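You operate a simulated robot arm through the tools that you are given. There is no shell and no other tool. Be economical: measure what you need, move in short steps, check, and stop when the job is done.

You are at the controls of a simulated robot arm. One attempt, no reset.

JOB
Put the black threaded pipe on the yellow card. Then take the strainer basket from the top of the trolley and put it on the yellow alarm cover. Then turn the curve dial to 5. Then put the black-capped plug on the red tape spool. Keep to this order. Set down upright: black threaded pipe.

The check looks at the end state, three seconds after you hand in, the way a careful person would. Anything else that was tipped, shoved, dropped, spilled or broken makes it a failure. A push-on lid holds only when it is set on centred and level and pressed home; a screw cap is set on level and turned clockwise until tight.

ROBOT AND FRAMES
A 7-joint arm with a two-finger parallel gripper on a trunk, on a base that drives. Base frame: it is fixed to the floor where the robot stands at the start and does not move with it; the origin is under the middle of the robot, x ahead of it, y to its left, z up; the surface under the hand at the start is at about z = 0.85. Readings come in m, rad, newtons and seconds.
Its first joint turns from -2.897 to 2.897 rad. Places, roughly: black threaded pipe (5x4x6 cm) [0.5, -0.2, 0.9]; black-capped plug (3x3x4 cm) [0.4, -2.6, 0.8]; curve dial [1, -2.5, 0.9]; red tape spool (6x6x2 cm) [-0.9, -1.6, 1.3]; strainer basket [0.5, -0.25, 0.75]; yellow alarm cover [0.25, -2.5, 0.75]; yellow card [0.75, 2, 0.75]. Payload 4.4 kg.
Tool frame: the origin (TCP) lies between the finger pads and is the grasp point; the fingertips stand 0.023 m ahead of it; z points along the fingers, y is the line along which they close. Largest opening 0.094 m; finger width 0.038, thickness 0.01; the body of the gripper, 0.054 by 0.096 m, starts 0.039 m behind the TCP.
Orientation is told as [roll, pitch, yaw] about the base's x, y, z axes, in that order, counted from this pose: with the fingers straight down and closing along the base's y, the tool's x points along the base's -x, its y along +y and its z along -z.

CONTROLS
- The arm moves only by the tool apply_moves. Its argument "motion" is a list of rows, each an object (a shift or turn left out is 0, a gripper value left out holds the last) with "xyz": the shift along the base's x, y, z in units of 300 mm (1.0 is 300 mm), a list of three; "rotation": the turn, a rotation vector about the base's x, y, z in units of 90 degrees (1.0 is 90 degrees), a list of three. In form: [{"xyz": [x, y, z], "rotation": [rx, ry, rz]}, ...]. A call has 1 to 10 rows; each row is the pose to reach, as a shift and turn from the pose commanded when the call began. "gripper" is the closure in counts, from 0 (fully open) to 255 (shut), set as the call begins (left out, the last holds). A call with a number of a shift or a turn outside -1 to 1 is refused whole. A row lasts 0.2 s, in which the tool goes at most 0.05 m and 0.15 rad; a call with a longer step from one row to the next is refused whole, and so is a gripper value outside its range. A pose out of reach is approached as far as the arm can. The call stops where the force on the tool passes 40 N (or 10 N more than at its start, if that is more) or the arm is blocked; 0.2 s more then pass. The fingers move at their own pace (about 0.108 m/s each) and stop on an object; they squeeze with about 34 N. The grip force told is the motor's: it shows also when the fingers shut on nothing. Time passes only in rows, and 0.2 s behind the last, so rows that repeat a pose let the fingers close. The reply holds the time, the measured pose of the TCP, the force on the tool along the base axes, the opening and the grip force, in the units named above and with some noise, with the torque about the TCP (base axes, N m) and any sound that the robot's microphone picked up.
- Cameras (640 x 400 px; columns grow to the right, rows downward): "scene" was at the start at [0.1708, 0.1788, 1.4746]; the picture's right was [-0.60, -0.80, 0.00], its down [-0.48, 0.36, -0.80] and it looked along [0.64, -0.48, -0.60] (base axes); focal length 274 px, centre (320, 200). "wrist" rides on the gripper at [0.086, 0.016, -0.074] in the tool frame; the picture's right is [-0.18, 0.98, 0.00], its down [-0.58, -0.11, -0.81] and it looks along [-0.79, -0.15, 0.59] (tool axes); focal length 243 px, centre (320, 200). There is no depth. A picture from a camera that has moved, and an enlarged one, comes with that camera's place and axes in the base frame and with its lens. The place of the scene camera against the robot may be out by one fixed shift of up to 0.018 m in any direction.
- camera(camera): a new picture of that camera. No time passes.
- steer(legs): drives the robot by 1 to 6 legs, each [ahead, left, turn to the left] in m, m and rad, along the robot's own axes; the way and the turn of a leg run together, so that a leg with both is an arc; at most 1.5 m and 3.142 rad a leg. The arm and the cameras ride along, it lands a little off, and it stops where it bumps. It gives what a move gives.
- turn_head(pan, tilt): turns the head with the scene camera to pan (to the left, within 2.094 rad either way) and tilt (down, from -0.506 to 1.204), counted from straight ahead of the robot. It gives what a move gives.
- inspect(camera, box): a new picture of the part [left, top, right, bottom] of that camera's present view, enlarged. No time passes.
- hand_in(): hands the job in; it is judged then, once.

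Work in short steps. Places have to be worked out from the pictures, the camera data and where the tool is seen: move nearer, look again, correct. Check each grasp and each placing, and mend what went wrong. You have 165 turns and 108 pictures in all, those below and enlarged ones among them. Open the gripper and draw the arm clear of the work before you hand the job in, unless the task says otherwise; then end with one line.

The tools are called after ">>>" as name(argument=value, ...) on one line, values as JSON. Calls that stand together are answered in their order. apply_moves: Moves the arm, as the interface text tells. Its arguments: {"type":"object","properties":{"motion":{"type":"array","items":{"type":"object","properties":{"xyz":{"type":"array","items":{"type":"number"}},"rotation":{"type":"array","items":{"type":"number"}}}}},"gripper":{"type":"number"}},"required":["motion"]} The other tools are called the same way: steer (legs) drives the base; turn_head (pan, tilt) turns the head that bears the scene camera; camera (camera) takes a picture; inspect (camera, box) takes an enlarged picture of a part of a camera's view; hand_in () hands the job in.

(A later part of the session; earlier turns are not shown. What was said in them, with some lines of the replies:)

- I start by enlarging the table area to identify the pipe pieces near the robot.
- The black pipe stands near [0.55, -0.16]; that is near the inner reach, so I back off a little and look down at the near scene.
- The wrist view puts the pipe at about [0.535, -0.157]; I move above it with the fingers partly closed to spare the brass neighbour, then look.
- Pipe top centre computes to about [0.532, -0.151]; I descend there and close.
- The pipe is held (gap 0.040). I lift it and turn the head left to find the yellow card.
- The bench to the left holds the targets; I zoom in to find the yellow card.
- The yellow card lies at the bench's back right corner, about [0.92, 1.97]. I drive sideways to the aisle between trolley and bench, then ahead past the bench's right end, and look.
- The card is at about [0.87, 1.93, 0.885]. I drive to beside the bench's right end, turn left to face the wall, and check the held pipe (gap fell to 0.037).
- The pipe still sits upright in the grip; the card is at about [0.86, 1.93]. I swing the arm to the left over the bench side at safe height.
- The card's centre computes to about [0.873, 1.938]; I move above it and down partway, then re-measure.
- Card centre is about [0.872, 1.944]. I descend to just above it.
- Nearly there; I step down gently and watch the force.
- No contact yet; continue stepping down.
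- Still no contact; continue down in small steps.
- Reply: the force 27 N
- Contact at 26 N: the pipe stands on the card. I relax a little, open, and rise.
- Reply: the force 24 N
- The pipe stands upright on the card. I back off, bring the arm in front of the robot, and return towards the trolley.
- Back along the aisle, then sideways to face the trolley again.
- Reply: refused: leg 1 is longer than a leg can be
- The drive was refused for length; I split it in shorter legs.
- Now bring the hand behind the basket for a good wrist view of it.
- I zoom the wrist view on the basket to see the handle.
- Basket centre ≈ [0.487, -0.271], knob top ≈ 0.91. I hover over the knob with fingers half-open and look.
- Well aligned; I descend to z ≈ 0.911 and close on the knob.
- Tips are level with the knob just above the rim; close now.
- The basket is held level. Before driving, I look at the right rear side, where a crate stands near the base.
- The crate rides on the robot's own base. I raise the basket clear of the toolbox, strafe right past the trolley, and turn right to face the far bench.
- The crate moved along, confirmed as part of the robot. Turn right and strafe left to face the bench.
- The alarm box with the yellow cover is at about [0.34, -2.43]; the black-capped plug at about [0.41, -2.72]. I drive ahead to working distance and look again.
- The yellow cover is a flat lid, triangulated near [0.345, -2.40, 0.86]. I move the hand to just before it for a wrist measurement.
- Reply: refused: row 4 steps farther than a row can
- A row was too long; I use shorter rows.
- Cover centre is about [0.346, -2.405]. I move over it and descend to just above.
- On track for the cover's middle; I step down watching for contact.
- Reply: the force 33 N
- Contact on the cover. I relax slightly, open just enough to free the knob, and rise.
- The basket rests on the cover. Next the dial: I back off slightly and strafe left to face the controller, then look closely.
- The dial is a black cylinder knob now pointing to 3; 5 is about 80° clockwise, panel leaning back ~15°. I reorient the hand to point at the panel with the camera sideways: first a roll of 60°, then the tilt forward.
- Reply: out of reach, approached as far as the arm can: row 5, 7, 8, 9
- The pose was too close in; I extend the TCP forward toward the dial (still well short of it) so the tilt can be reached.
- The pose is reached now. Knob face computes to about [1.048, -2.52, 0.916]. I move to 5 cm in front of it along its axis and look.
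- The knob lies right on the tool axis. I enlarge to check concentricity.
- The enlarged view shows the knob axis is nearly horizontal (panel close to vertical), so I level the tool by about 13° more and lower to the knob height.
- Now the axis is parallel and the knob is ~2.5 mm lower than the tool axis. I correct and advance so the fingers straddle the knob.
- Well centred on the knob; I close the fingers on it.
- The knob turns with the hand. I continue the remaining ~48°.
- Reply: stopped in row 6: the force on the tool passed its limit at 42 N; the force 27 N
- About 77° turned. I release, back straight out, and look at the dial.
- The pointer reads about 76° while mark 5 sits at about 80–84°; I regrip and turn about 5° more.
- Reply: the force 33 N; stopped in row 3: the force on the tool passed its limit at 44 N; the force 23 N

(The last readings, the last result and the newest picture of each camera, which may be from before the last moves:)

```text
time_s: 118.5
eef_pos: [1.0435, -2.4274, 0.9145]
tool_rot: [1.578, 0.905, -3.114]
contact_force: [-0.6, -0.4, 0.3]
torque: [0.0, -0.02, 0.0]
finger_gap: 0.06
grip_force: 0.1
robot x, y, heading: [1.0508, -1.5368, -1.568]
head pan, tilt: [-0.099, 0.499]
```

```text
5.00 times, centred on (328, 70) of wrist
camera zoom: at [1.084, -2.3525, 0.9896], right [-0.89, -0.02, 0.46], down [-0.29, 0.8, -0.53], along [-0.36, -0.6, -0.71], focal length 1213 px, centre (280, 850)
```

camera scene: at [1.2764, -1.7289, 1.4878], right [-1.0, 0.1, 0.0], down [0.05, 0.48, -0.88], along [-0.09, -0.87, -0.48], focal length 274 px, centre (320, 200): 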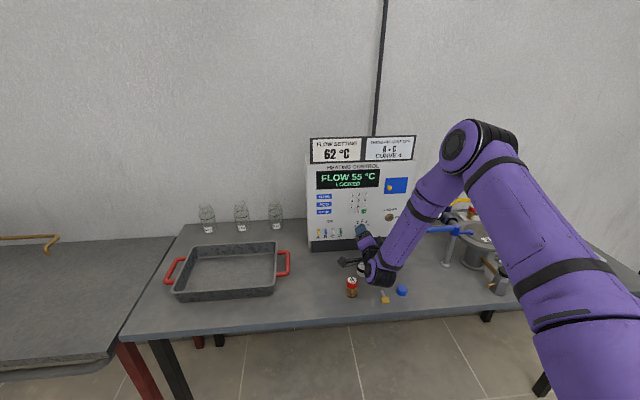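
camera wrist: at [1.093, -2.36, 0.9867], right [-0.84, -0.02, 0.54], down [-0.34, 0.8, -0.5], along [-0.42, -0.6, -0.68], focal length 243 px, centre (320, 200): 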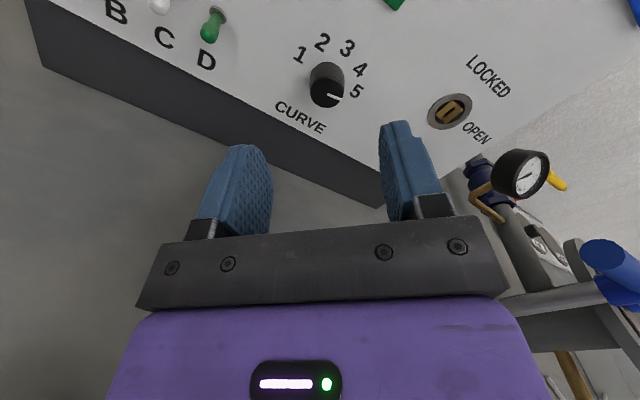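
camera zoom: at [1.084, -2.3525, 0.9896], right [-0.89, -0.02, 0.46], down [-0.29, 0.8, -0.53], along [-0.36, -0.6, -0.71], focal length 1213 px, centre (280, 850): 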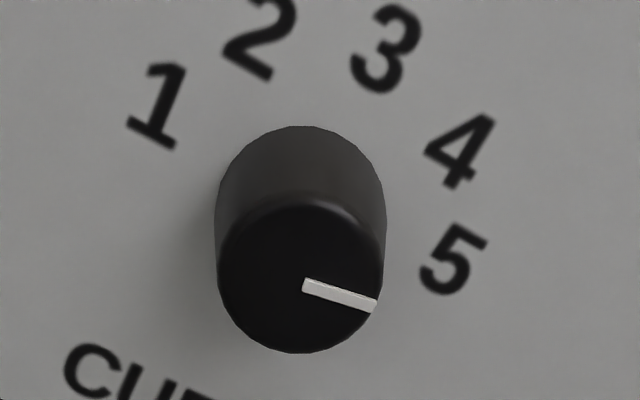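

The pointer now points at 5 (about 79–80°, mark at ~80°). I retreat upward and back, then bring the hand back to pointing down.

>>> apply_moves(motion=[{"xyz": [0, 0.1, 0.06]}, {"xyz": [0, 0.2, 0.15]}, {"xyz": [0, 0.28, 0.26]}, {"xyz": [0, 0.3, 0.4]}, {"xyz": [0, 0.3, 0.54]}, {"xyz": [0, 0.3, 0.68]}])

>>> apply_moves(motion=[{"rotation": [0.093, 0, 0]}, {"rotation": [0.186, 0, 0]}, {"rotation": [0.279, 0, 0]}, {"rotation": [0.372, 0, 0]}, {"rotation": [0.465, 0, 0]}, {"rotation": [0.558, 0, 0]}, {"rotation": [0.651, 0, 0]}, {"rotation": [0.744, 0, 0]}, {"rotation": [0.837, 0, 0]}, {"rotation": [0.93, 0, 0]}])

>>> apply_moves(motion=[{"rotation": [0, 0, 0.09]}, {"rotation": [0, 0, 0.18]}, {"rotation": [0, 0, 0.27]}, {"rotation": [0, 0, 0.36]}, {"rotation": [0, 0, 0.45]}, {"rotation": [0, 0, 0.54]}, {"rotation": [0, 0, 0.63]}, {"rotation": [0, 0, 0.72]}, {"rotation": [0, 0, 0.81]}, {"rotation": [0, 0, 0.9]}])

```text
time_s: 119.9
eef_pos: [1.0419, -2.3399, 1.1142]
tool_rot: [1.576, 0.908, -3.114]
contact_force: [0.2, -1.5, -0.4]
torque: [-0.03, -0.01, -0.02]
finger_gap: 0.0602
grip_force: 0.1
robot x, y, heading: [1.0481, -1.5333, -1.566]
head pan, tilt: [-0.099, 0.499]
```

```text
time_s: 122.1
eef_pos: [1.0449, -2.3402, 1.1174]
tool_rot: [0.052, 0.104, 2.239]
contact_force: [0.0, 0.7, 1.1]
torque: [-0.03, 0.02, 0.01]
finger_gap: 0.0601
grip_force: 0.1
robot x, y, heading: [1.0473, -1.5371, -1.57]
head pan, tilt: [-0.099, 0.499]
```

```text
time_s: 124.3
eef_pos: [1.0431, -2.3412, 1.1168]
tool_rot: [0.055, 0.103, -2.628]
contact_force: [-0.7, 0.3, 0.1]
torque: [-0.01, 0.03, -0.02]
finger_gap: 0.0603
grip_force: 0.1
robot x, y, heading: [1.0474, -1.5319, -1.567]
head pan, tilt: [-0.099, 0.499]
```

The hand points down apart from a small residual tilt; I correct it and the yaw, then strafe right toward the plug.

>>> apply_moves(motion=[{"rotation": [-0.002, 0.074, 0]}])

>>> apply_moves(motion=[{"rotation": [0, 0, 0.09]}, {"rotation": [0, 0, 0.18]}, {"rotation": [0, 0, 0.27]}, {"rotation": [0, 0, 0.36]}, {"rotation": [0, 0, 0.45]}, {"rotation": [0, 0, 0.54]}, {"rotation": [0, 0, 0.63]}, {"rotation": [0, 0, 0.673]}])

>>> steer(legs=[[0, -0.56, 0], [0.26, 0, 0]])

>>> camera(camera="wrist")

```text
time_s: 124.7
eef_pos: [1.0418, -2.342, 1.1162]
tool_rot: [-0.001, 0.0, -2.633]
contact_force: [-0.8, -0.1, -1.6]
torque: [-0.02, -0.03, 0.0]
finger_gap: 0.0601
grip_force: 0.1
robot x, y, heading: [1.0496, -1.5348, -1.567]
head pan, tilt: [-0.099, 0.499]
```

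```text
time_s: 126.5
eef_pos: [1.0426, -2.3397, 1.118]
tool_rot: [-0.001, 0.0, -1.575]
contact_force: [0.3, -0.4, 0.1]
torque: [0.02, 0.0, 0.02]
finger_gap: 0.0603
grip_force: 0.1
robot x, y, heading: [1.0461, -1.5342, -1.567]
head pan, tilt: [-0.099, 0.499]
```

```text
time_s: 131.1
eef_pos: [0.4937, -2.5975, 1.1163]
tool_rot: [-0.003, 0.001, -1.573]
contact_force: [0.0, -0.1, 0.3]
torque: [-0.03, 0.01, 0.01]
finger_gap: 0.0599
grip_force: 0.0
robot x, y, heading: [0.4931, -1.7927, -1.565]
head pan, tilt: [-0.099, 0.499]
```

```text
37 pictures are left
camera wrist: at [0.5113, -2.5112, 1.1896], right [0.98, -0.19, 0.0], down [-0.11, -0.58, 0.81], along [-0.15, -0.79, -0.59], focal length 243 px, centre (320, 200)
```

wrist: 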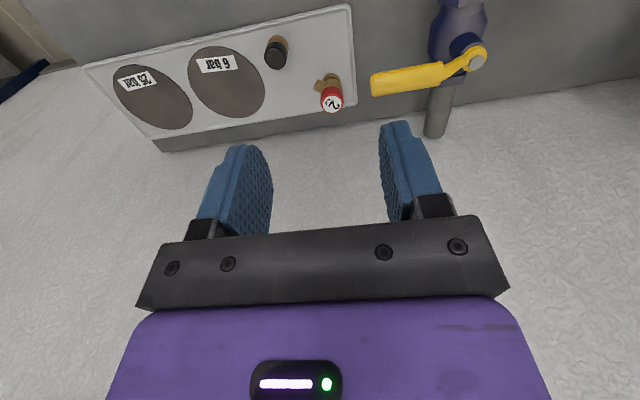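

Plug at about [0.422, -2.649]. I hover above it with fingers at 0.06 and look.

>>> apply_moves(motion=[{"xyz": [-0.08, -0.06, -0.06]}, {"xyz": [-0.16, -0.12, -0.14]}, {"xyz": [-0.24, -0.17, -0.24]}, {"xyz": [-0.24, -0.17, -0.38]}, {"xyz": [-0.24, -0.17, -0.52]}, {"xyz": [-0.24, -0.17, -0.62]}], gripper=100)

>>> camera(camera="wrist")

```text
time_s: 132.5
eef_pos: [0.4186, -2.651, 0.9297]
tool_rot: [-0.002, -0.001, -1.571]
contact_force: [0.8, 0.5, 0.3]
torque: [-0.01, 0.0, -0.02]
finger_gap: 0.0572
grip_force: 0.1
robot x, y, heading: [0.4954, -1.7943, -1.571]
head pan, tilt: [-0.099, 0.499]
```

```text
36 pictures are left
camera wrist: at [0.4361, -2.5638, 1.0019], right [0.98, -0.19, 0.0], down [-0.11, -0.58, 0.81], along [-0.15, -0.79, -0.59], focal length 243 px, centre (320, 200)
```

wrist: 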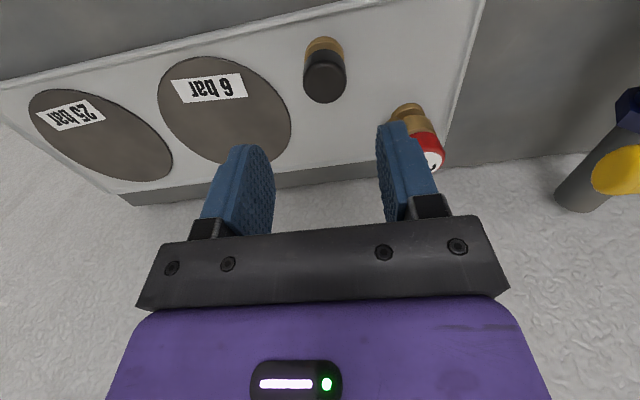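

Cap centre ≈ [0.423, -2.651], top ≈ 0.83. I correct x by 4 mm and descend to z ≈ 0.835, then look.

>>> apply_moves(motion=[{"xyz": [0.014, 0, -0.08]}, {"xyz": [0.014, 0, -0.2]}, {"xyz": [0.014, 0, -0.315]}, {"xyz": [0.014, 0, -0.315]}])

>>> inspect(camera="wrist", box=[208, 80, 432, 220])

```text
time_s: 133.5
eef_pos: [0.4262, -2.6516, 0.8362]
tool_rot: [0.0, 0.001, -1.574]
contact_force: [0.2, -0.6, -0.4]
torque: [0.01, 0.03, 0.0]
finger_gap: 0.0569
grip_force: 0.1
robot x, y, heading: [0.4962, -1.7887, -1.564]
head pan, tilt: [-0.099, 0.499]
```

```text
2.86 times, centred on (320, 150) of wrist
camera zoom: at [0.4438, -2.5647, 0.9091], right [0.98, -0.19, 0.0], down [-0.11, -0.58, 0.81], along [-0.15, -0.79, -0.59], focal length 693 px, centre (320, 343)
```

zoom: 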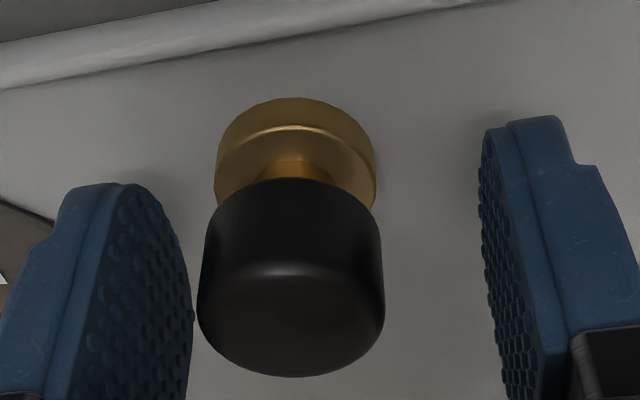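

Plug spans z ≈ 0.80–0.841 and sits 5 mm to −x. I correct, lower to 0.829 and close.

>>> apply_moves(motion=[{"xyz": [-0.016, 0, 0]}, {"xyz": [-0.016, 0, -0.023]}, {"xyz": [-0.016, 0, -0.023]}])

>>> apply_moves(motion=[{"xyz": [0, 0, 0]}, {"xyz": [0, 0, 0]}, {"xyz": [0, 0, 0]}], gripper=255)

>>> apply_moves(motion=[{"xyz": [0, 0, 0.1]}, {"xyz": [0, 0, 0.25]}, {"xyz": [0, 0, 0.4]}, {"xyz": [0, 0, 0.55]}, {"xyz": [0, 0, 0.7]}, {"xyz": [0, 0, 0.85]}, {"xyz": [0, 0, 1.0]}])

>>> camera(camera="wrist")

```text
time_s: 134.3
eef_pos: [0.4219, -2.6507, 0.8299]
tool_rot: [-0.001, 0.0, -1.573]
contact_force: [0.7, -0.2, -1.0]
torque: [0.02, 0.02, 0.02]
finger_gap: 0.0574
grip_force: 0.0
robot x, y, heading: [0.5028, -1.7917, -1.57]
head pan, tilt: [-0.099, 0.499]
```

```text
time_s: 135.1
eef_pos: [0.4217, -2.651, 0.8296]
tool_rot: [-0.003, 0.002, -1.574]
contact_force: [-0.3, -0.2, -0.3]
torque: [0.0, 0.01, -0.02]
finger_gap: 0.0287
grip_force: 34.1
robot x, y, heading: [0.499, -1.7924, -1.568]
head pan, tilt: [-0.099, 0.499]
```

```text
time_s: 136.7
eef_pos: [0.4207, -2.6511, 1.1278]
tool_rot: [-0.002, 0.0, -1.574]
contact_force: [0.6, -0.5, -0.9]
torque: [0.03, 0.0, 0.02]
finger_gap: 0.0287
grip_force: 34.1
robot x, y, heading: [0.4934, -1.794, -1.566]
head pan, tilt: [-0.099, 0.499]
```

```text
34 pictures are left
camera wrist: at [0.4382, -2.5649, 1.2013], right [0.98, -0.19, 0.0], down [-0.11, -0.58, 0.81], along [-0.15, -0.79, -0.59], focal length 243 px, centre (320, 200)
```

wrist: 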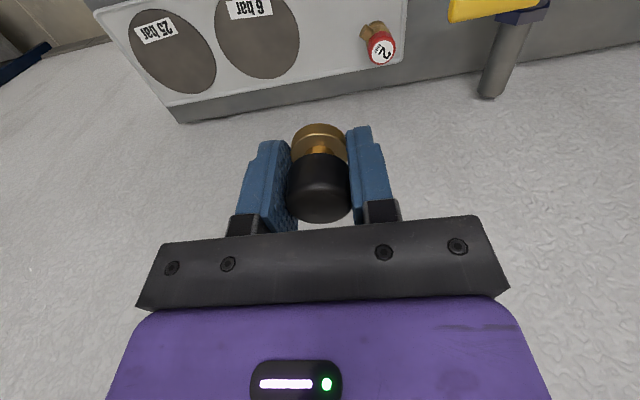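

Plug is held. I back away from the bench and look right to the shelf for the red tape spool.

>>> steer(legs=[[-0.5, 0, 0]])

>>> turn_head(pan=-1.5, tilt=0.1)

>>> camera(camera="scene")

```text
time_s: 139.8
eef_pos: [0.4279, -2.1362, 1.1283]
tool_rot: [-0.002, 0.0, -1.558]
contact_force: [-0.2, -0.3, -0.7]
torque: [0.01, -0.01, 0.01]
finger_gap: 0.0289
grip_force: 34.1
robot x, y, heading: [0.4895, -1.2797, -1.55]
head pan, tilt: [-0.099, 0.499]
```

```text
time_s: 141.3
eef_pos: [0.4284, -2.138, 1.1287]
tool_rot: [-0.002, 0.001, -1.558]
contact_force: [1.6, 0.4, -0.5]
torque: [-0.02, 0.02, 0.03]
finger_gap: 0.0287
grip_force: 34.2
robot x, y, heading: [0.4884, -1.2807, -1.554]
head pan, tilt: [-1.499, 0.099]
```

```text
33 pictures are left
camera scene: at [0.6373, -1.3849, 1.5248], right [-0.09, 1.0, 0.0], down [0.1, 0.01, -0.99], along [-0.99, -0.09, -0.1], focal length 274 px, centre (320, 200)
```

scene: 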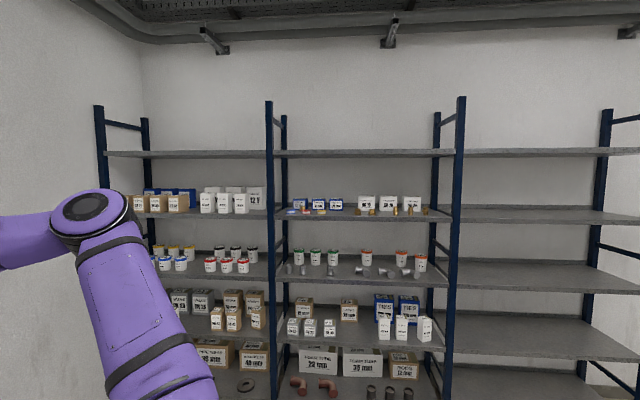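

>>> inspect(camera="scene", box=[272, 175, 448, 285])

```text
3.64 times, centred on (360, 230) of scene
camera zoom: at [0.6373, -1.3849, 1.5248], right [-0.09, 1.0, 0.0], down [0.1, 0.01, -0.99], along [-0.99, -0.09, -0.1], focal length 995 px, centre (174, 91)
```

zoom: 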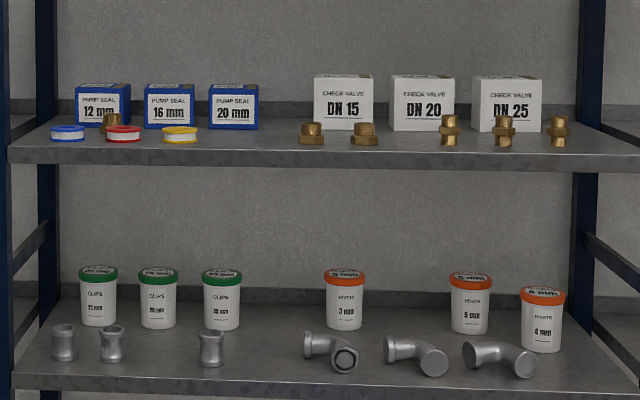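

The red spool lies on the shelf near [-0.95, -1.62, 1.29], between blue and yellow ones. I move to open floor, turn right to face the shelf, and look again.

>>> steer(legs=[[0.12, -0.24, 0], [0, 0, -1.587]])

>>> turn_head(pan=0.15, tilt=0.2)

>>> camera(camera="scene")

```text
time_s: 147.2
eef_pos: [-0.6024, -1.2873, 1.1288]
tool_rot: [-0.003, 0.001, 3.094]
contact_force: [0.5, 0.4, -1.3]
torque: [-0.01, 0.0, 0.02]
finger_gap: 0.0288
grip_force: 33.9
robot x, y, heading: [0.2504, -1.4016, 3.098]
head pan, tilt: [-1.499, 0.099]
```

```text
time_s: 148.9
eef_pos: [-0.6038, -1.2873, 1.1283]
tool_rot: [-0.001, 0.001, 3.094]
contact_force: [-0.4, 0.0, -1.0]
torque: [0.02, -0.02, 0.0]
finger_gap: 0.0288
grip_force: 33.9
robot x, y, heading: [0.2516, -1.404, 3.098]
head pan, tilt: [0.15, 0.201]
```

```text
31 pictures are left
camera scene: at [0.0492, -1.6482, 1.5155], right [-0.11, 0.99, 0.0], down [0.2, 0.02, -0.98], along [-0.97, -0.1, -0.2], focal length 274 px, centre (320, 200)
```

scene: 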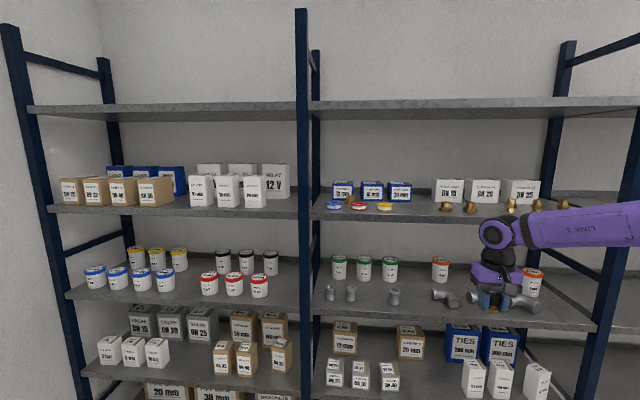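

I raise the plug above the shelf level while still in front of it, and strafe to line up with the spool.

>>> apply_moves(motion=[{"xyz": [0, 0, 0.15]}, {"xyz": [0, 0, 0.3]}, {"xyz": [0, 0, 0.45]}, {"xyz": [0, 0, 0.6]}, {"xyz": [0, 0, 0.75]}, {"xyz": [0, 0, 0.9]}, {"xyz": [0, 0, 1.0]}])

>>> steer(legs=[[0, 0.32, 0.043]])

>>> camera(camera="wrist")

>>> camera(camera="scene")

```text
time_s: 150.5
eef_pos: [-0.6038, -1.2865, 1.4295]
tool_rot: [-0.001, 0.002, 3.091]
contact_force: [0.0, 0.0, -1.6]
torque: [-0.02, -0.02, -0.01]
finger_gap: 0.0287
grip_force: 33.8
robot x, y, heading: [0.2492, -1.4052, 3.1]
head pan, tilt: [0.15, 0.201]
```

```text
time_s: 152.6
eef_pos: [-0.616, -1.6457, 1.4284]
tool_rot: [-0.001, 0.0, 3.132]
contact_force: [-0.3, 0.5, -0.1]
torque: [-0.01, 0.0, 0.02]
finger_gap: 0.0287
grip_force: 34.0
robot x, y, heading: [0.2421, -1.726, 3.138]
head pan, tilt: [0.15, 0.201]
```

```text
30 pictures are left
camera wrist: at [-0.5282, -1.6632, 1.5012], right [-0.19, -0.98, 0.0], down [-0.58, 0.11, 0.81], along [-0.79, 0.16, -0.59], focal length 243 px, centre (320, 200)
```

wrist: 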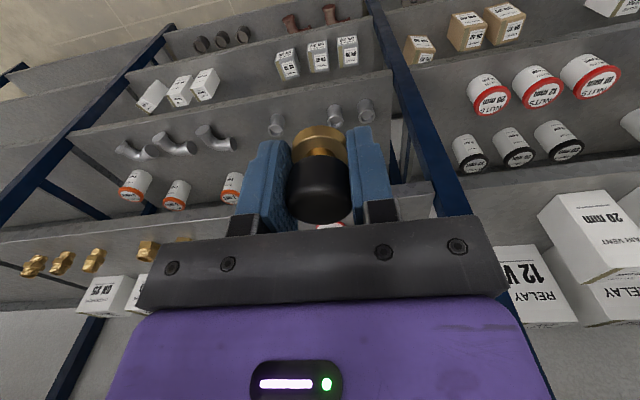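

```text
29 pictures are left
camera scene: at [0.0509, -1.9827, 1.5155], right [-0.15, 0.99, 0.0], down [0.2, 0.03, -0.98], along [-0.97, -0.14, -0.2], focal length 274 px, centre (320, 200)
```

scene: 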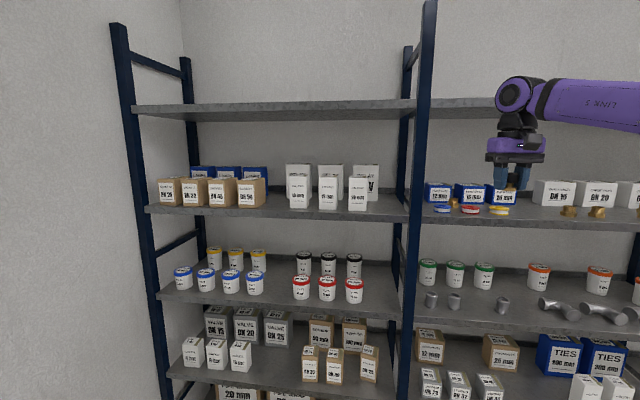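

I enlarge the scene to measure spool and held plug in one picture.

>>> inspect(camera="scene", box=[420, 145, 548, 225])

```text
5.00 times, centred on (484, 185) of scene
camera zoom: at [0.0509, -1.9827, 1.5155], right [-0.15, 0.99, 0.0], down [0.2, 0.03, -0.98], along [-0.97, -0.14, -0.2], focal length 1368 px, centre (-500, 275)
```

zoom: 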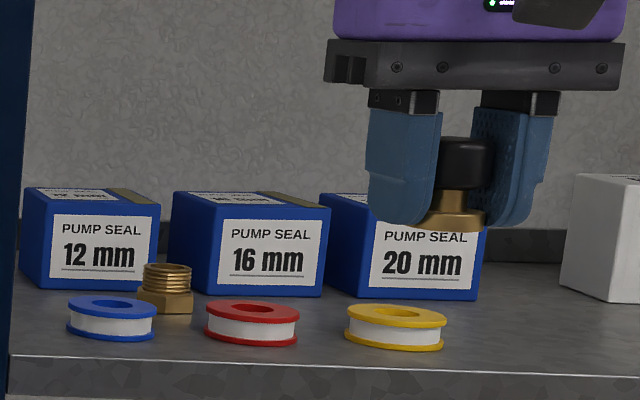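

Spool top centre works out at about [-0.913, -1.615, 1.292], just inside the shelf edge (-0.884). To keep the wrist clear of the upper shelf I tilt the tool 12° (wrist outward) and lower, still outside the shelf.

>>> apply_moves(motion=[{"xyz": [0, 0.03, -0.1], "rotation": [0, 0.067, 0]}, {"xyz": [0, 0.06, -0.2], "rotation": [0, 0.133, 0]}, {"xyz": [0, 0.09, -0.24], "rotation": [0, 0.133, 0]}])

>>> steer(legs=[[0.18, 0, 0]])

>>> camera(camera="scene")

>>> camera(camera="wrist")

```text
time_s: 153.4
eef_pos: [-0.6148, -1.6207, 1.3557]
tool_rot: [0.001, -0.21, 3.131]
contact_force: [-0.4, -0.4, -0.3]
torque: [0.04, -0.03, 0.0]
finger_gap: 0.0286
grip_force: 34.3
robot x, y, heading: [0.2416, -1.7295, 3.139]
head pan, tilt: [0.15, 0.201]
```

```text
time_s: 154.9
eef_pos: [-0.797, -1.6194, 1.3569]
tool_rot: [0.002, -0.207, 3.13]
contact_force: [0.1, -0.3, 0.1]
torque: [-0.02, 0.0, 0.02]
finger_gap: 0.0287
grip_force: 33.9
robot x, y, heading: [0.0606, -1.7287, 3.136]
head pan, tilt: [0.15, 0.201]
```

```text
27 pictures are left
camera scene: at [-0.1308, -1.9822, 1.5155], right [-0.15, 0.99, 0.0], down [0.2, 0.03, -0.98], along [-0.97, -0.14, -0.2], focal length 274 px, centre (320, 200)
```

scene: 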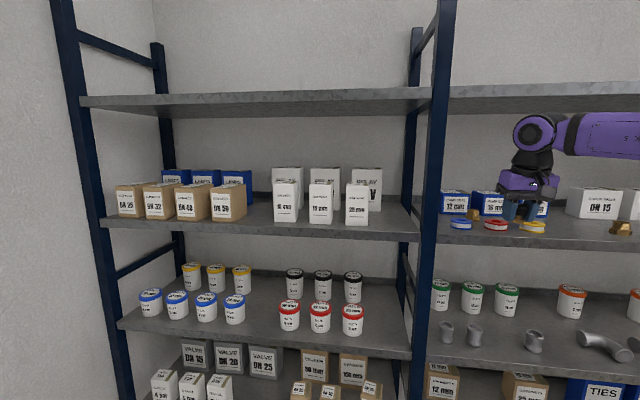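

```text
26 pictures are left
camera wrist: at [-0.6964, -1.6361, 1.41], right [-0.19, -0.98, 0.04], down [-0.4, 0.11, 0.91], along [-0.9, 0.16, -0.42], focal length 243 px, centre (320, 200)
```

wrist: 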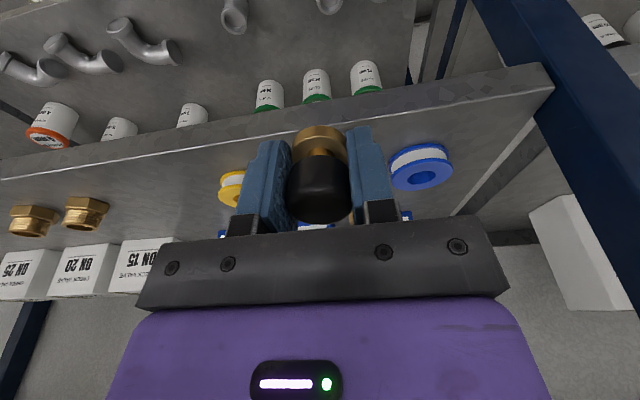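

I zoom in the scene to compare hand and red spool before entering.

>>> inspect(camera="scene", box=[432, 165, 560, 245])

```text
5.00 times, centred on (496, 205) of scene
camera zoom: at [-0.1308, -1.9822, 1.5155], right [-0.15, 0.99, 0.0], down [0.2, 0.03, -0.98], along [-0.97, -0.14, -0.2], focal length 1368 px, centre (-560, 175)
```

zoom: 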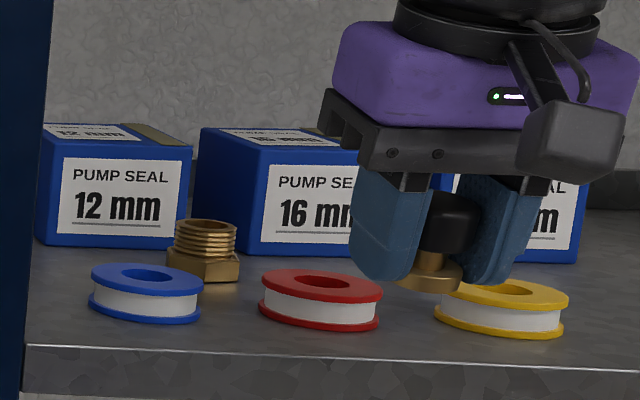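

Calibrated measurement gives the spool at [-0.912, -1.614], top ≈ 1.292. I move the plug over it at the present height and check.

>>> apply_moves(motion=[{"xyz": [-0.1, 0.006, 0]}, {"xyz": [-0.2, 0.012, 0]}, {"xyz": [-0.3, 0.018, 0]}, {"xyz": [-0.363, 0.018, 0]}, {"xyz": [-0.363, 0.018, 0]}])

>>> inspect(camera="scene", box=[432, 145, 560, 225])

>>> camera(camera="wrist")

```text
time_s: 156.1
eef_pos: [-0.9062, -1.6133, 1.3568]
tool_rot: [0.0, -0.207, 3.132]
contact_force: [-0.2, -0.5, -0.8]
torque: [0.01, -0.01, -0.01]
finger_gap: 0.0287
grip_force: 34.2
robot x, y, heading: [0.0616, -1.7267, 3.137]
head pan, tilt: [0.15, 0.201]
```

```text
5.00 times, centred on (496, 185) of scene
camera zoom: at [-0.1307, -1.9822, 1.5155], right [-0.15, 0.99, 0.0], down [0.2, 0.03, -0.98], along [-0.97, -0.14, -0.2], focal length 1368 px, centre (-560, 275)
```

zoom: 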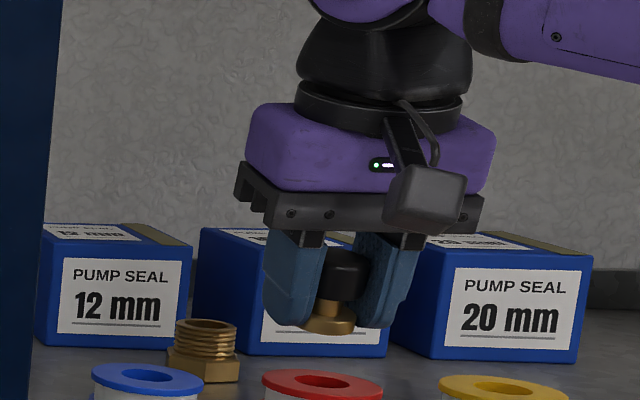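

```text
23 pictures are left
camera wrist: at [-0.8056, -1.6301, 1.4101], right [-0.19, -0.98, 0.04], down [-0.4, 0.11, 0.91], along [-0.9, 0.16, -0.42], focal length 243 px, centre (320, 200)
```

wrist: 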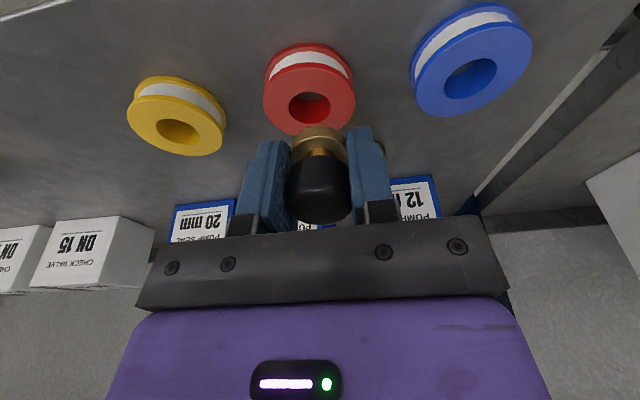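

The wrist view puts the spool centre 7 mm toward +y. I correct and descend to just above it.

>>> apply_moves(motion=[{"xyz": [-0.005, 0.023, 0]}, {"xyz": [-0.005, 0.023, -0.04]}, {"xyz": [-0.005, 0.023, -0.08]}, {"xyz": [-0.005, 0.023, -0.08]}])

>>> inspect(camera="scene", box=[432, 165, 560, 245])

>>> inspect(camera="wrist", box=[224, 40, 416, 160])

```text
time_s: 157.1
eef_pos: [-0.9083, -1.6064, 1.3318]
tool_rot: [0.002, -0.207, 3.131]
contact_force: [0.3, -0.7, -0.6]
torque: [0.03, -0.01, -0.01]
finger_gap: 0.0287
grip_force: 34.4
robot x, y, heading: [0.06, -1.7336, 3.138]
head pan, tilt: [0.15, 0.201]
```

```text
5.00 times, centred on (496, 205) of scene
camera zoom: at [-0.1308, -1.9822, 1.5155], right [-0.15, 0.99, 0.0], down [0.2, 0.03, -0.98], along [-0.97, -0.14, -0.2], focal length 1368 px, centre (-560, 175)
```

zoom: 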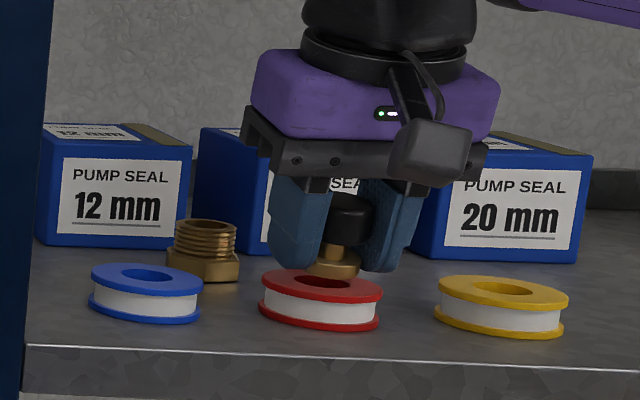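

```text
3.33 times, centred on (320, 100) of wrist
camera zoom: at [-0.8077, -1.6237, 1.3858], right [-0.19, -0.98, 0.04], down [-0.4, 0.11, 0.91], along [-0.9, 0.16, -0.42], focal length 809 px, centre (320, 533)
```

zoom: 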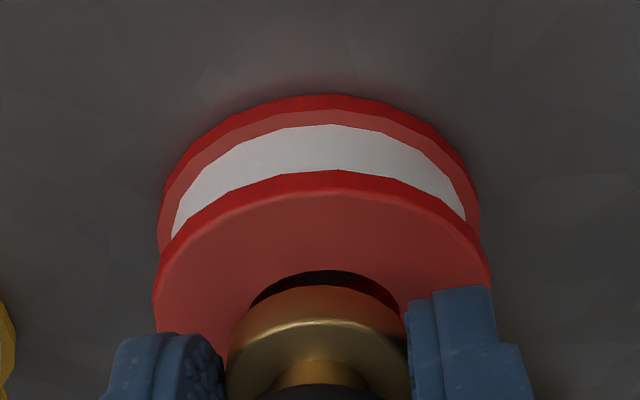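

Nearly aligned; a small correction (5 mm inward, 3 mm −y), then step down to contact.

>>> apply_moves(motion=[{"xyz": [-0.016, -0.01, 0]}, {"xyz": [-0.016, -0.01, -0.01]}, {"xyz": [-0.016, -0.01, -0.017]}])

>>> apply_moves(motion=[{"xyz": [0, 0, -0.007]}, {"xyz": [0, 0, -0.014]}])

>>> inspect(camera="scene", box=[448, 180, 528, 230])

```text
time_s: 157.9
eef_pos: [-0.9135, -1.6104, 1.3267]
tool_rot: [0.001, -0.207, 3.131]
contact_force: [0.2, 0.1, -0.4]
torque: [0.0, -0.01, 0.01]
finger_gap: 0.0287
grip_force: 34.0
robot x, y, heading: [0.0588, -1.7266, 3.138]
head pan, tilt: [0.15, 0.201]
```

```text
time_s: 158.5
eef_pos: [-0.9114, -1.6102, 1.3252]
tool_rot: [0.001, -0.213, 3.133]
contact_force: [-5.0, 0.2, 24.1]
torque: [0.02, -0.05, 0.03]
finger_gap: 0.0287
grip_force: 34.3
robot x, y, heading: [0.061, -1.7314, 3.136]
head pan, tilt: [0.15, 0.201]
```

```text
8.00 times, centred on (488, 205) of scene
camera zoom: at [-0.1301, -1.9823, 1.5156], right [-0.15, 0.99, 0.0], down [0.2, 0.03, -0.98], along [-0.97, -0.14, -0.2], focal length 2189 px, centre (-1024, 160)
```

zoom: 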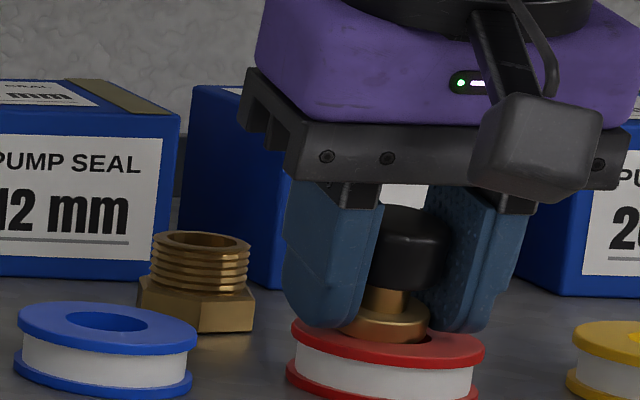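

Contact, but the spool's hole is nearly as wide as the plug base, so I prefer the plug upright and slightly toward the front rim. I lift 2 cm, take out most of the tilt and shift 1 cm outward, then check clearances.

>>> apply_moves(motion=[{"xyz": [0, 0, 0.04]}, {"xyz": [0.016, 0, 0.075], "rotation": [0, -0.05, 0]}, {"xyz": [0.032, 0, 0.075], "rotation": [0, -0.095, 0]}, {"xyz": [0.032, 0, 0.075], "rotation": [0, -0.095, 0]}])

>>> camera(camera="scene")

>>> camera(camera="wrist")

```text
time_s: 159.5
eef_pos: [-0.9041, -1.6115, 1.346]
tool_rot: [0.002, -0.058, 3.13]
contact_force: [-0.7, 0.0, -0.7]
torque: [0.02, 0.03, -0.01]
finger_gap: 0.0285
grip_force: 34.6
robot x, y, heading: [0.0628, -1.7296, 3.139]
head pan, tilt: [0.15, 0.201]
```

```text
19 pictures are left
camera scene: at [-0.1307, -1.9821, 1.5155], right [-0.15, 0.99, 0.0], down [0.2, 0.03, -0.98], along [-0.97, -0.14, -0.2], focal length 274 px, centre (320, 200)
```

scene: 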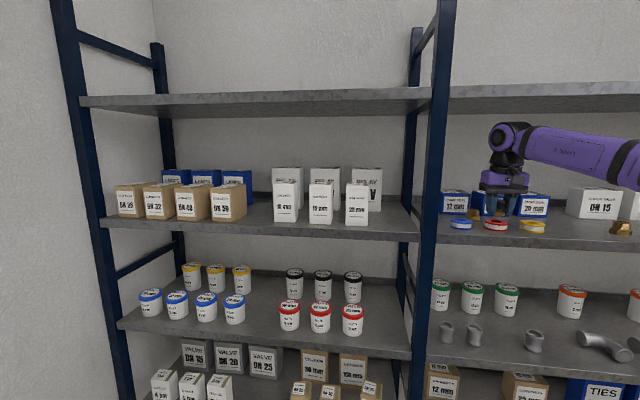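

```text
18 pictures are left
camera wrist: at [-0.8113, -1.6276, 1.4137], right [-0.19, -0.98, 0.01], down [-0.53, 0.11, 0.84], along [-0.82, 0.16, -0.54], focal length 243 px, centre (320, 200)
```

wrist: 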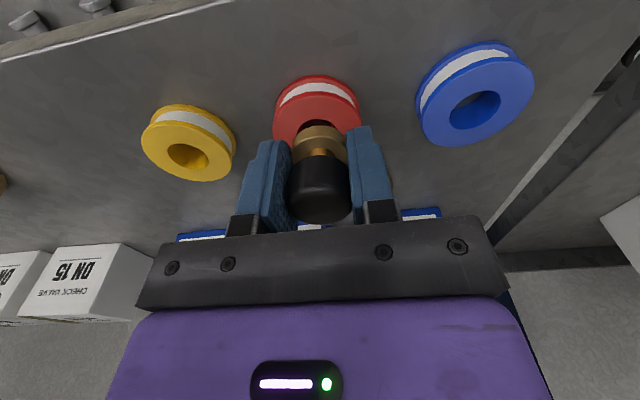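

Clearance is good. Spool centre by this view ≈ [-0.918, -1.608]; the plug will land ~1 cm toward the front rim, well supported. Descend to contact.

>>> apply_moves(motion=[{"xyz": [-0.007, 0.01, -0.03]}, {"xyz": [-0.007, 0.01, -0.055]}, {"xyz": [-0.007, 0.01, -0.065]}])

>>> apply_moves(motion=[{"xyz": [0, 0, -0.006]}, {"xyz": [0, 0, -0.012]}])

>>> inspect(camera="scene", box=[448, 180, 528, 230])

```text
time_s: 160.3
eef_pos: [-0.9046, -1.605, 1.3271]
tool_rot: [0.0, -0.06, 3.132]
contact_force: [0.3, 0.5, -0.2]
torque: [0.03, -0.05, 0.0]
finger_gap: 0.0287
grip_force: 34.3
robot x, y, heading: [0.0591, -1.7274, 3.136]
head pan, tilt: [0.15, 0.201]
```

```text
time_s: 160.9
eef_pos: [-0.9059, -1.6067, 1.3239]
tool_rot: [0.0, -0.063, 3.132]
contact_force: [-0.3, 0.1, 9.0]
torque: [-0.04, -0.07, 0.0]
finger_gap: 0.0286
grip_force: 34.2
robot x, y, heading: [0.0604, -1.7286, 3.139]
head pan, tilt: [0.15, 0.201]
```

```text
8.00 times, centred on (488, 205) of scene
camera zoom: at [-0.1303, -1.9823, 1.5155], right [-0.15, 0.99, 0.0], down [0.2, 0.03, -0.98], along [-0.97, -0.14, -0.2], focal length 2189 px, centre (-1024, 160)
```

zoom: 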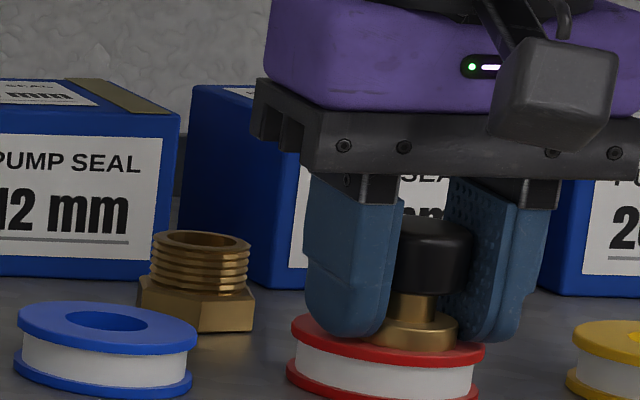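

The plug stands on the spool's top, base fully within it. I release, then withdraw straight outward between the open fingers.

>>> apply_moves(motion=[{"xyz": [0, 0, 0.002]}, {"xyz": [0, 0, 0.002]}, {"xyz": [0, 0, 0.002]}], gripper=105)

>>> inspect(camera="wrist", box=[224, 80, 416, 200])

```text
time_s: 161.7
eef_pos: [-0.9049, -1.6056, 1.3229]
tool_rot: [-0.001, -0.059, 3.133]
contact_force: [-1.0, -0.5, 1.7]
torque: [-0.07, -0.02, 0.0]
finger_gap: 0.055
grip_force: 0.0
robot x, y, heading: [0.0612, -1.7311, 3.139]
head pan, tilt: [0.15, 0.201]
```

```text
3.33 times, centred on (320, 140) of wrist
camera zoom: at [-0.8138, -1.6231, 1.3908], right [-0.19, -0.98, 0.01], down [-0.53, 0.11, 0.84], along [-0.82, 0.16, -0.54], focal length 809 px, centre (320, 400)
```

zoom: 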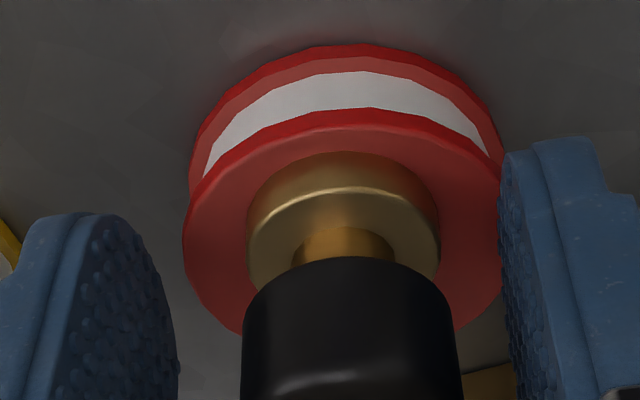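

The plug stands upright on the red spool and the fingers are clear. I withdraw outward.

>>> apply_moves(motion=[{"xyz": [0.0, 0, 0.012]}, {"xyz": [0.06, 0, 0.014]}, {"xyz": [0.14, 0, 0.016]}, {"xyz": [0.26, 0, 0.016]}, {"xyz": [0.4, 0, 0.016]}, {"xyz": [0.55, 0, 0.02]}, {"xyz": [0.7, 0, 0.02]}])

>>> steer(legs=[[-0.25, 0, 0]])

>>> camera(camera="scene")

```text
time_s: 163.3
eef_pos: [-0.6945, -1.6098, 1.329]
tool_rot: [0.0, -0.058, 3.134]
contact_force: [-0.2, -0.5, -0.5]
torque: [0.02, -0.05, 0.02]
finger_gap: 0.055
grip_force: 0.0
robot x, y, heading: [0.0621, -1.7313, 3.139]
head pan, tilt: [0.15, 0.201]
```

```text
time_s: 165.2
eef_pos: [-0.4431, -1.6134, 1.3298]
tool_rot: [-0.001, -0.059, 3.136]
contact_force: [-0.4, -0.2, 0.4]
torque: [0.0, 0.01, 0.01]
finger_gap: 0.0554
grip_force: 0.0
robot x, y, heading: [0.3136, -1.7317, -3.14]
head pan, tilt: [0.15, 0.201]
```

```text
15 pictures are left
camera scene: at [0.1221, -1.9833, 1.5155], right [-0.15, 0.99, 0.0], down [0.2, 0.03, -0.98], along [-0.97, -0.15, -0.2], focal length 274 px, centre (320, 200)
```

scene: 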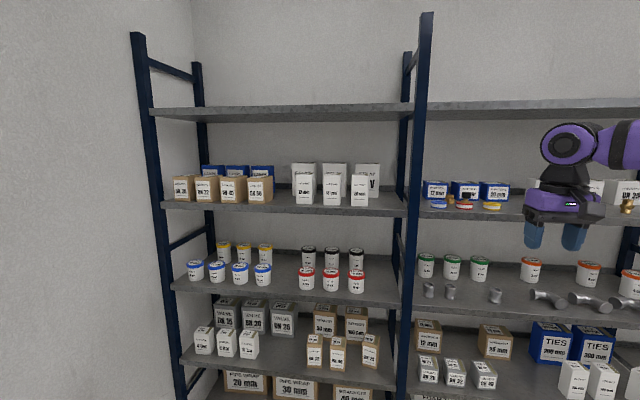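

I check the final placements of plug and, turning the head, the basket on the alarm cover.

>>> inspect(camera="scene", box=[416, 170, 528, 240])

>>> turn_head(pan=1.6, tilt=0.6)

>>> camera(camera="scene")

```text
5.71 times, centred on (472, 205) of scene
camera zoom: at [0.1221, -1.9833, 1.5155], right [-0.15, 0.99, 0.0], down [0.2, 0.03, -0.98], along [-0.97, -0.15, -0.2], focal length 1564 px, centre (-549, 171)
```

zoom: 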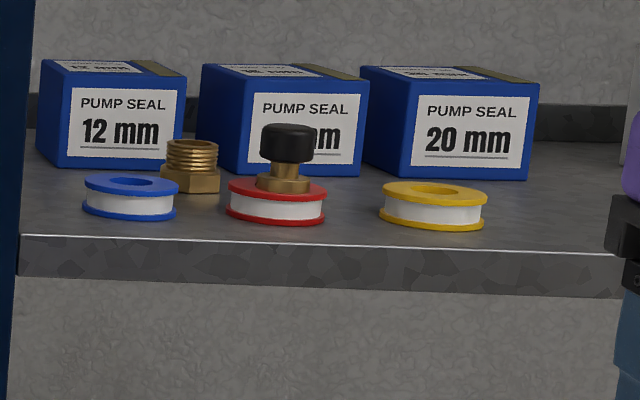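

```text
time_s: 166.7
eef_pos: [-0.4425, -1.6136, 1.329]
tool_rot: [0.0, -0.059, 3.137]
contact_force: [0.4, -1.0, 0.1]
torque: [-0.01, -0.01, -0.01]
finger_gap: 0.0551
grip_force: 0.0
robot x, y, heading: [0.3115, -1.7326, -3.143]
head pan, tilt: [1.6, 0.6]
```

```text
13 pictures are left
camera scene: at [0.2169, -2.0575, 1.4787], right [-1.0, -0.03, 0.0], down [-0.02, 0.56, -0.83], along [0.03, -0.82, -0.56], focal length 274 px, centre (320, 200)
```

scene: 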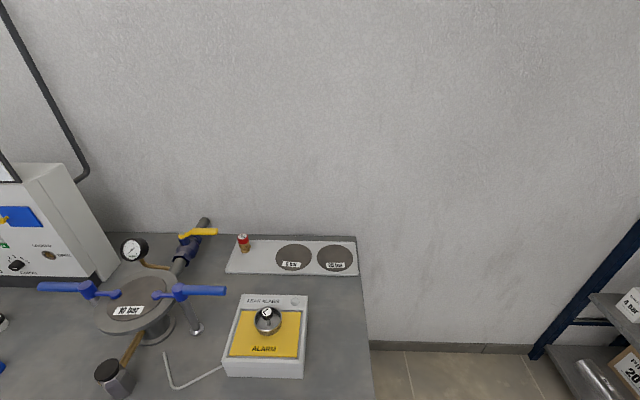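

Plug upright on the red spool, basket centred on the yellow cover, dial on 5, pipe on the card. I open the gripper fully and hand in.

>>> apply_moves(motion=[{"xyz": [0, 0, 0]}, {"xyz": [0, 0, 0]}], gripper=0)

>>> hand_in()

```text
time_s: 167.3
eef_pos: [-0.4433, -1.6133, 1.3297]
tool_rot: [-0.001, -0.06, 3.135]
contact_force: [0.5, -0.7, -0.6]
torque: [0.01, 0.0, 0.02]
finger_gap: 0.094
grip_force: 0.0
robot x, y, heading: [0.3121, -1.7292, -3.139]
head pan, tilt: [1.6, 0.6]
```

```text
The job is handed in.
```

The job is handed in, done in the order asked: the black threaded pipe stands upright on the yellow card, the strainer basket is on the yellow alarm cover, the curve dial points at 5, and the black-capped plug stands on the red tape spool.
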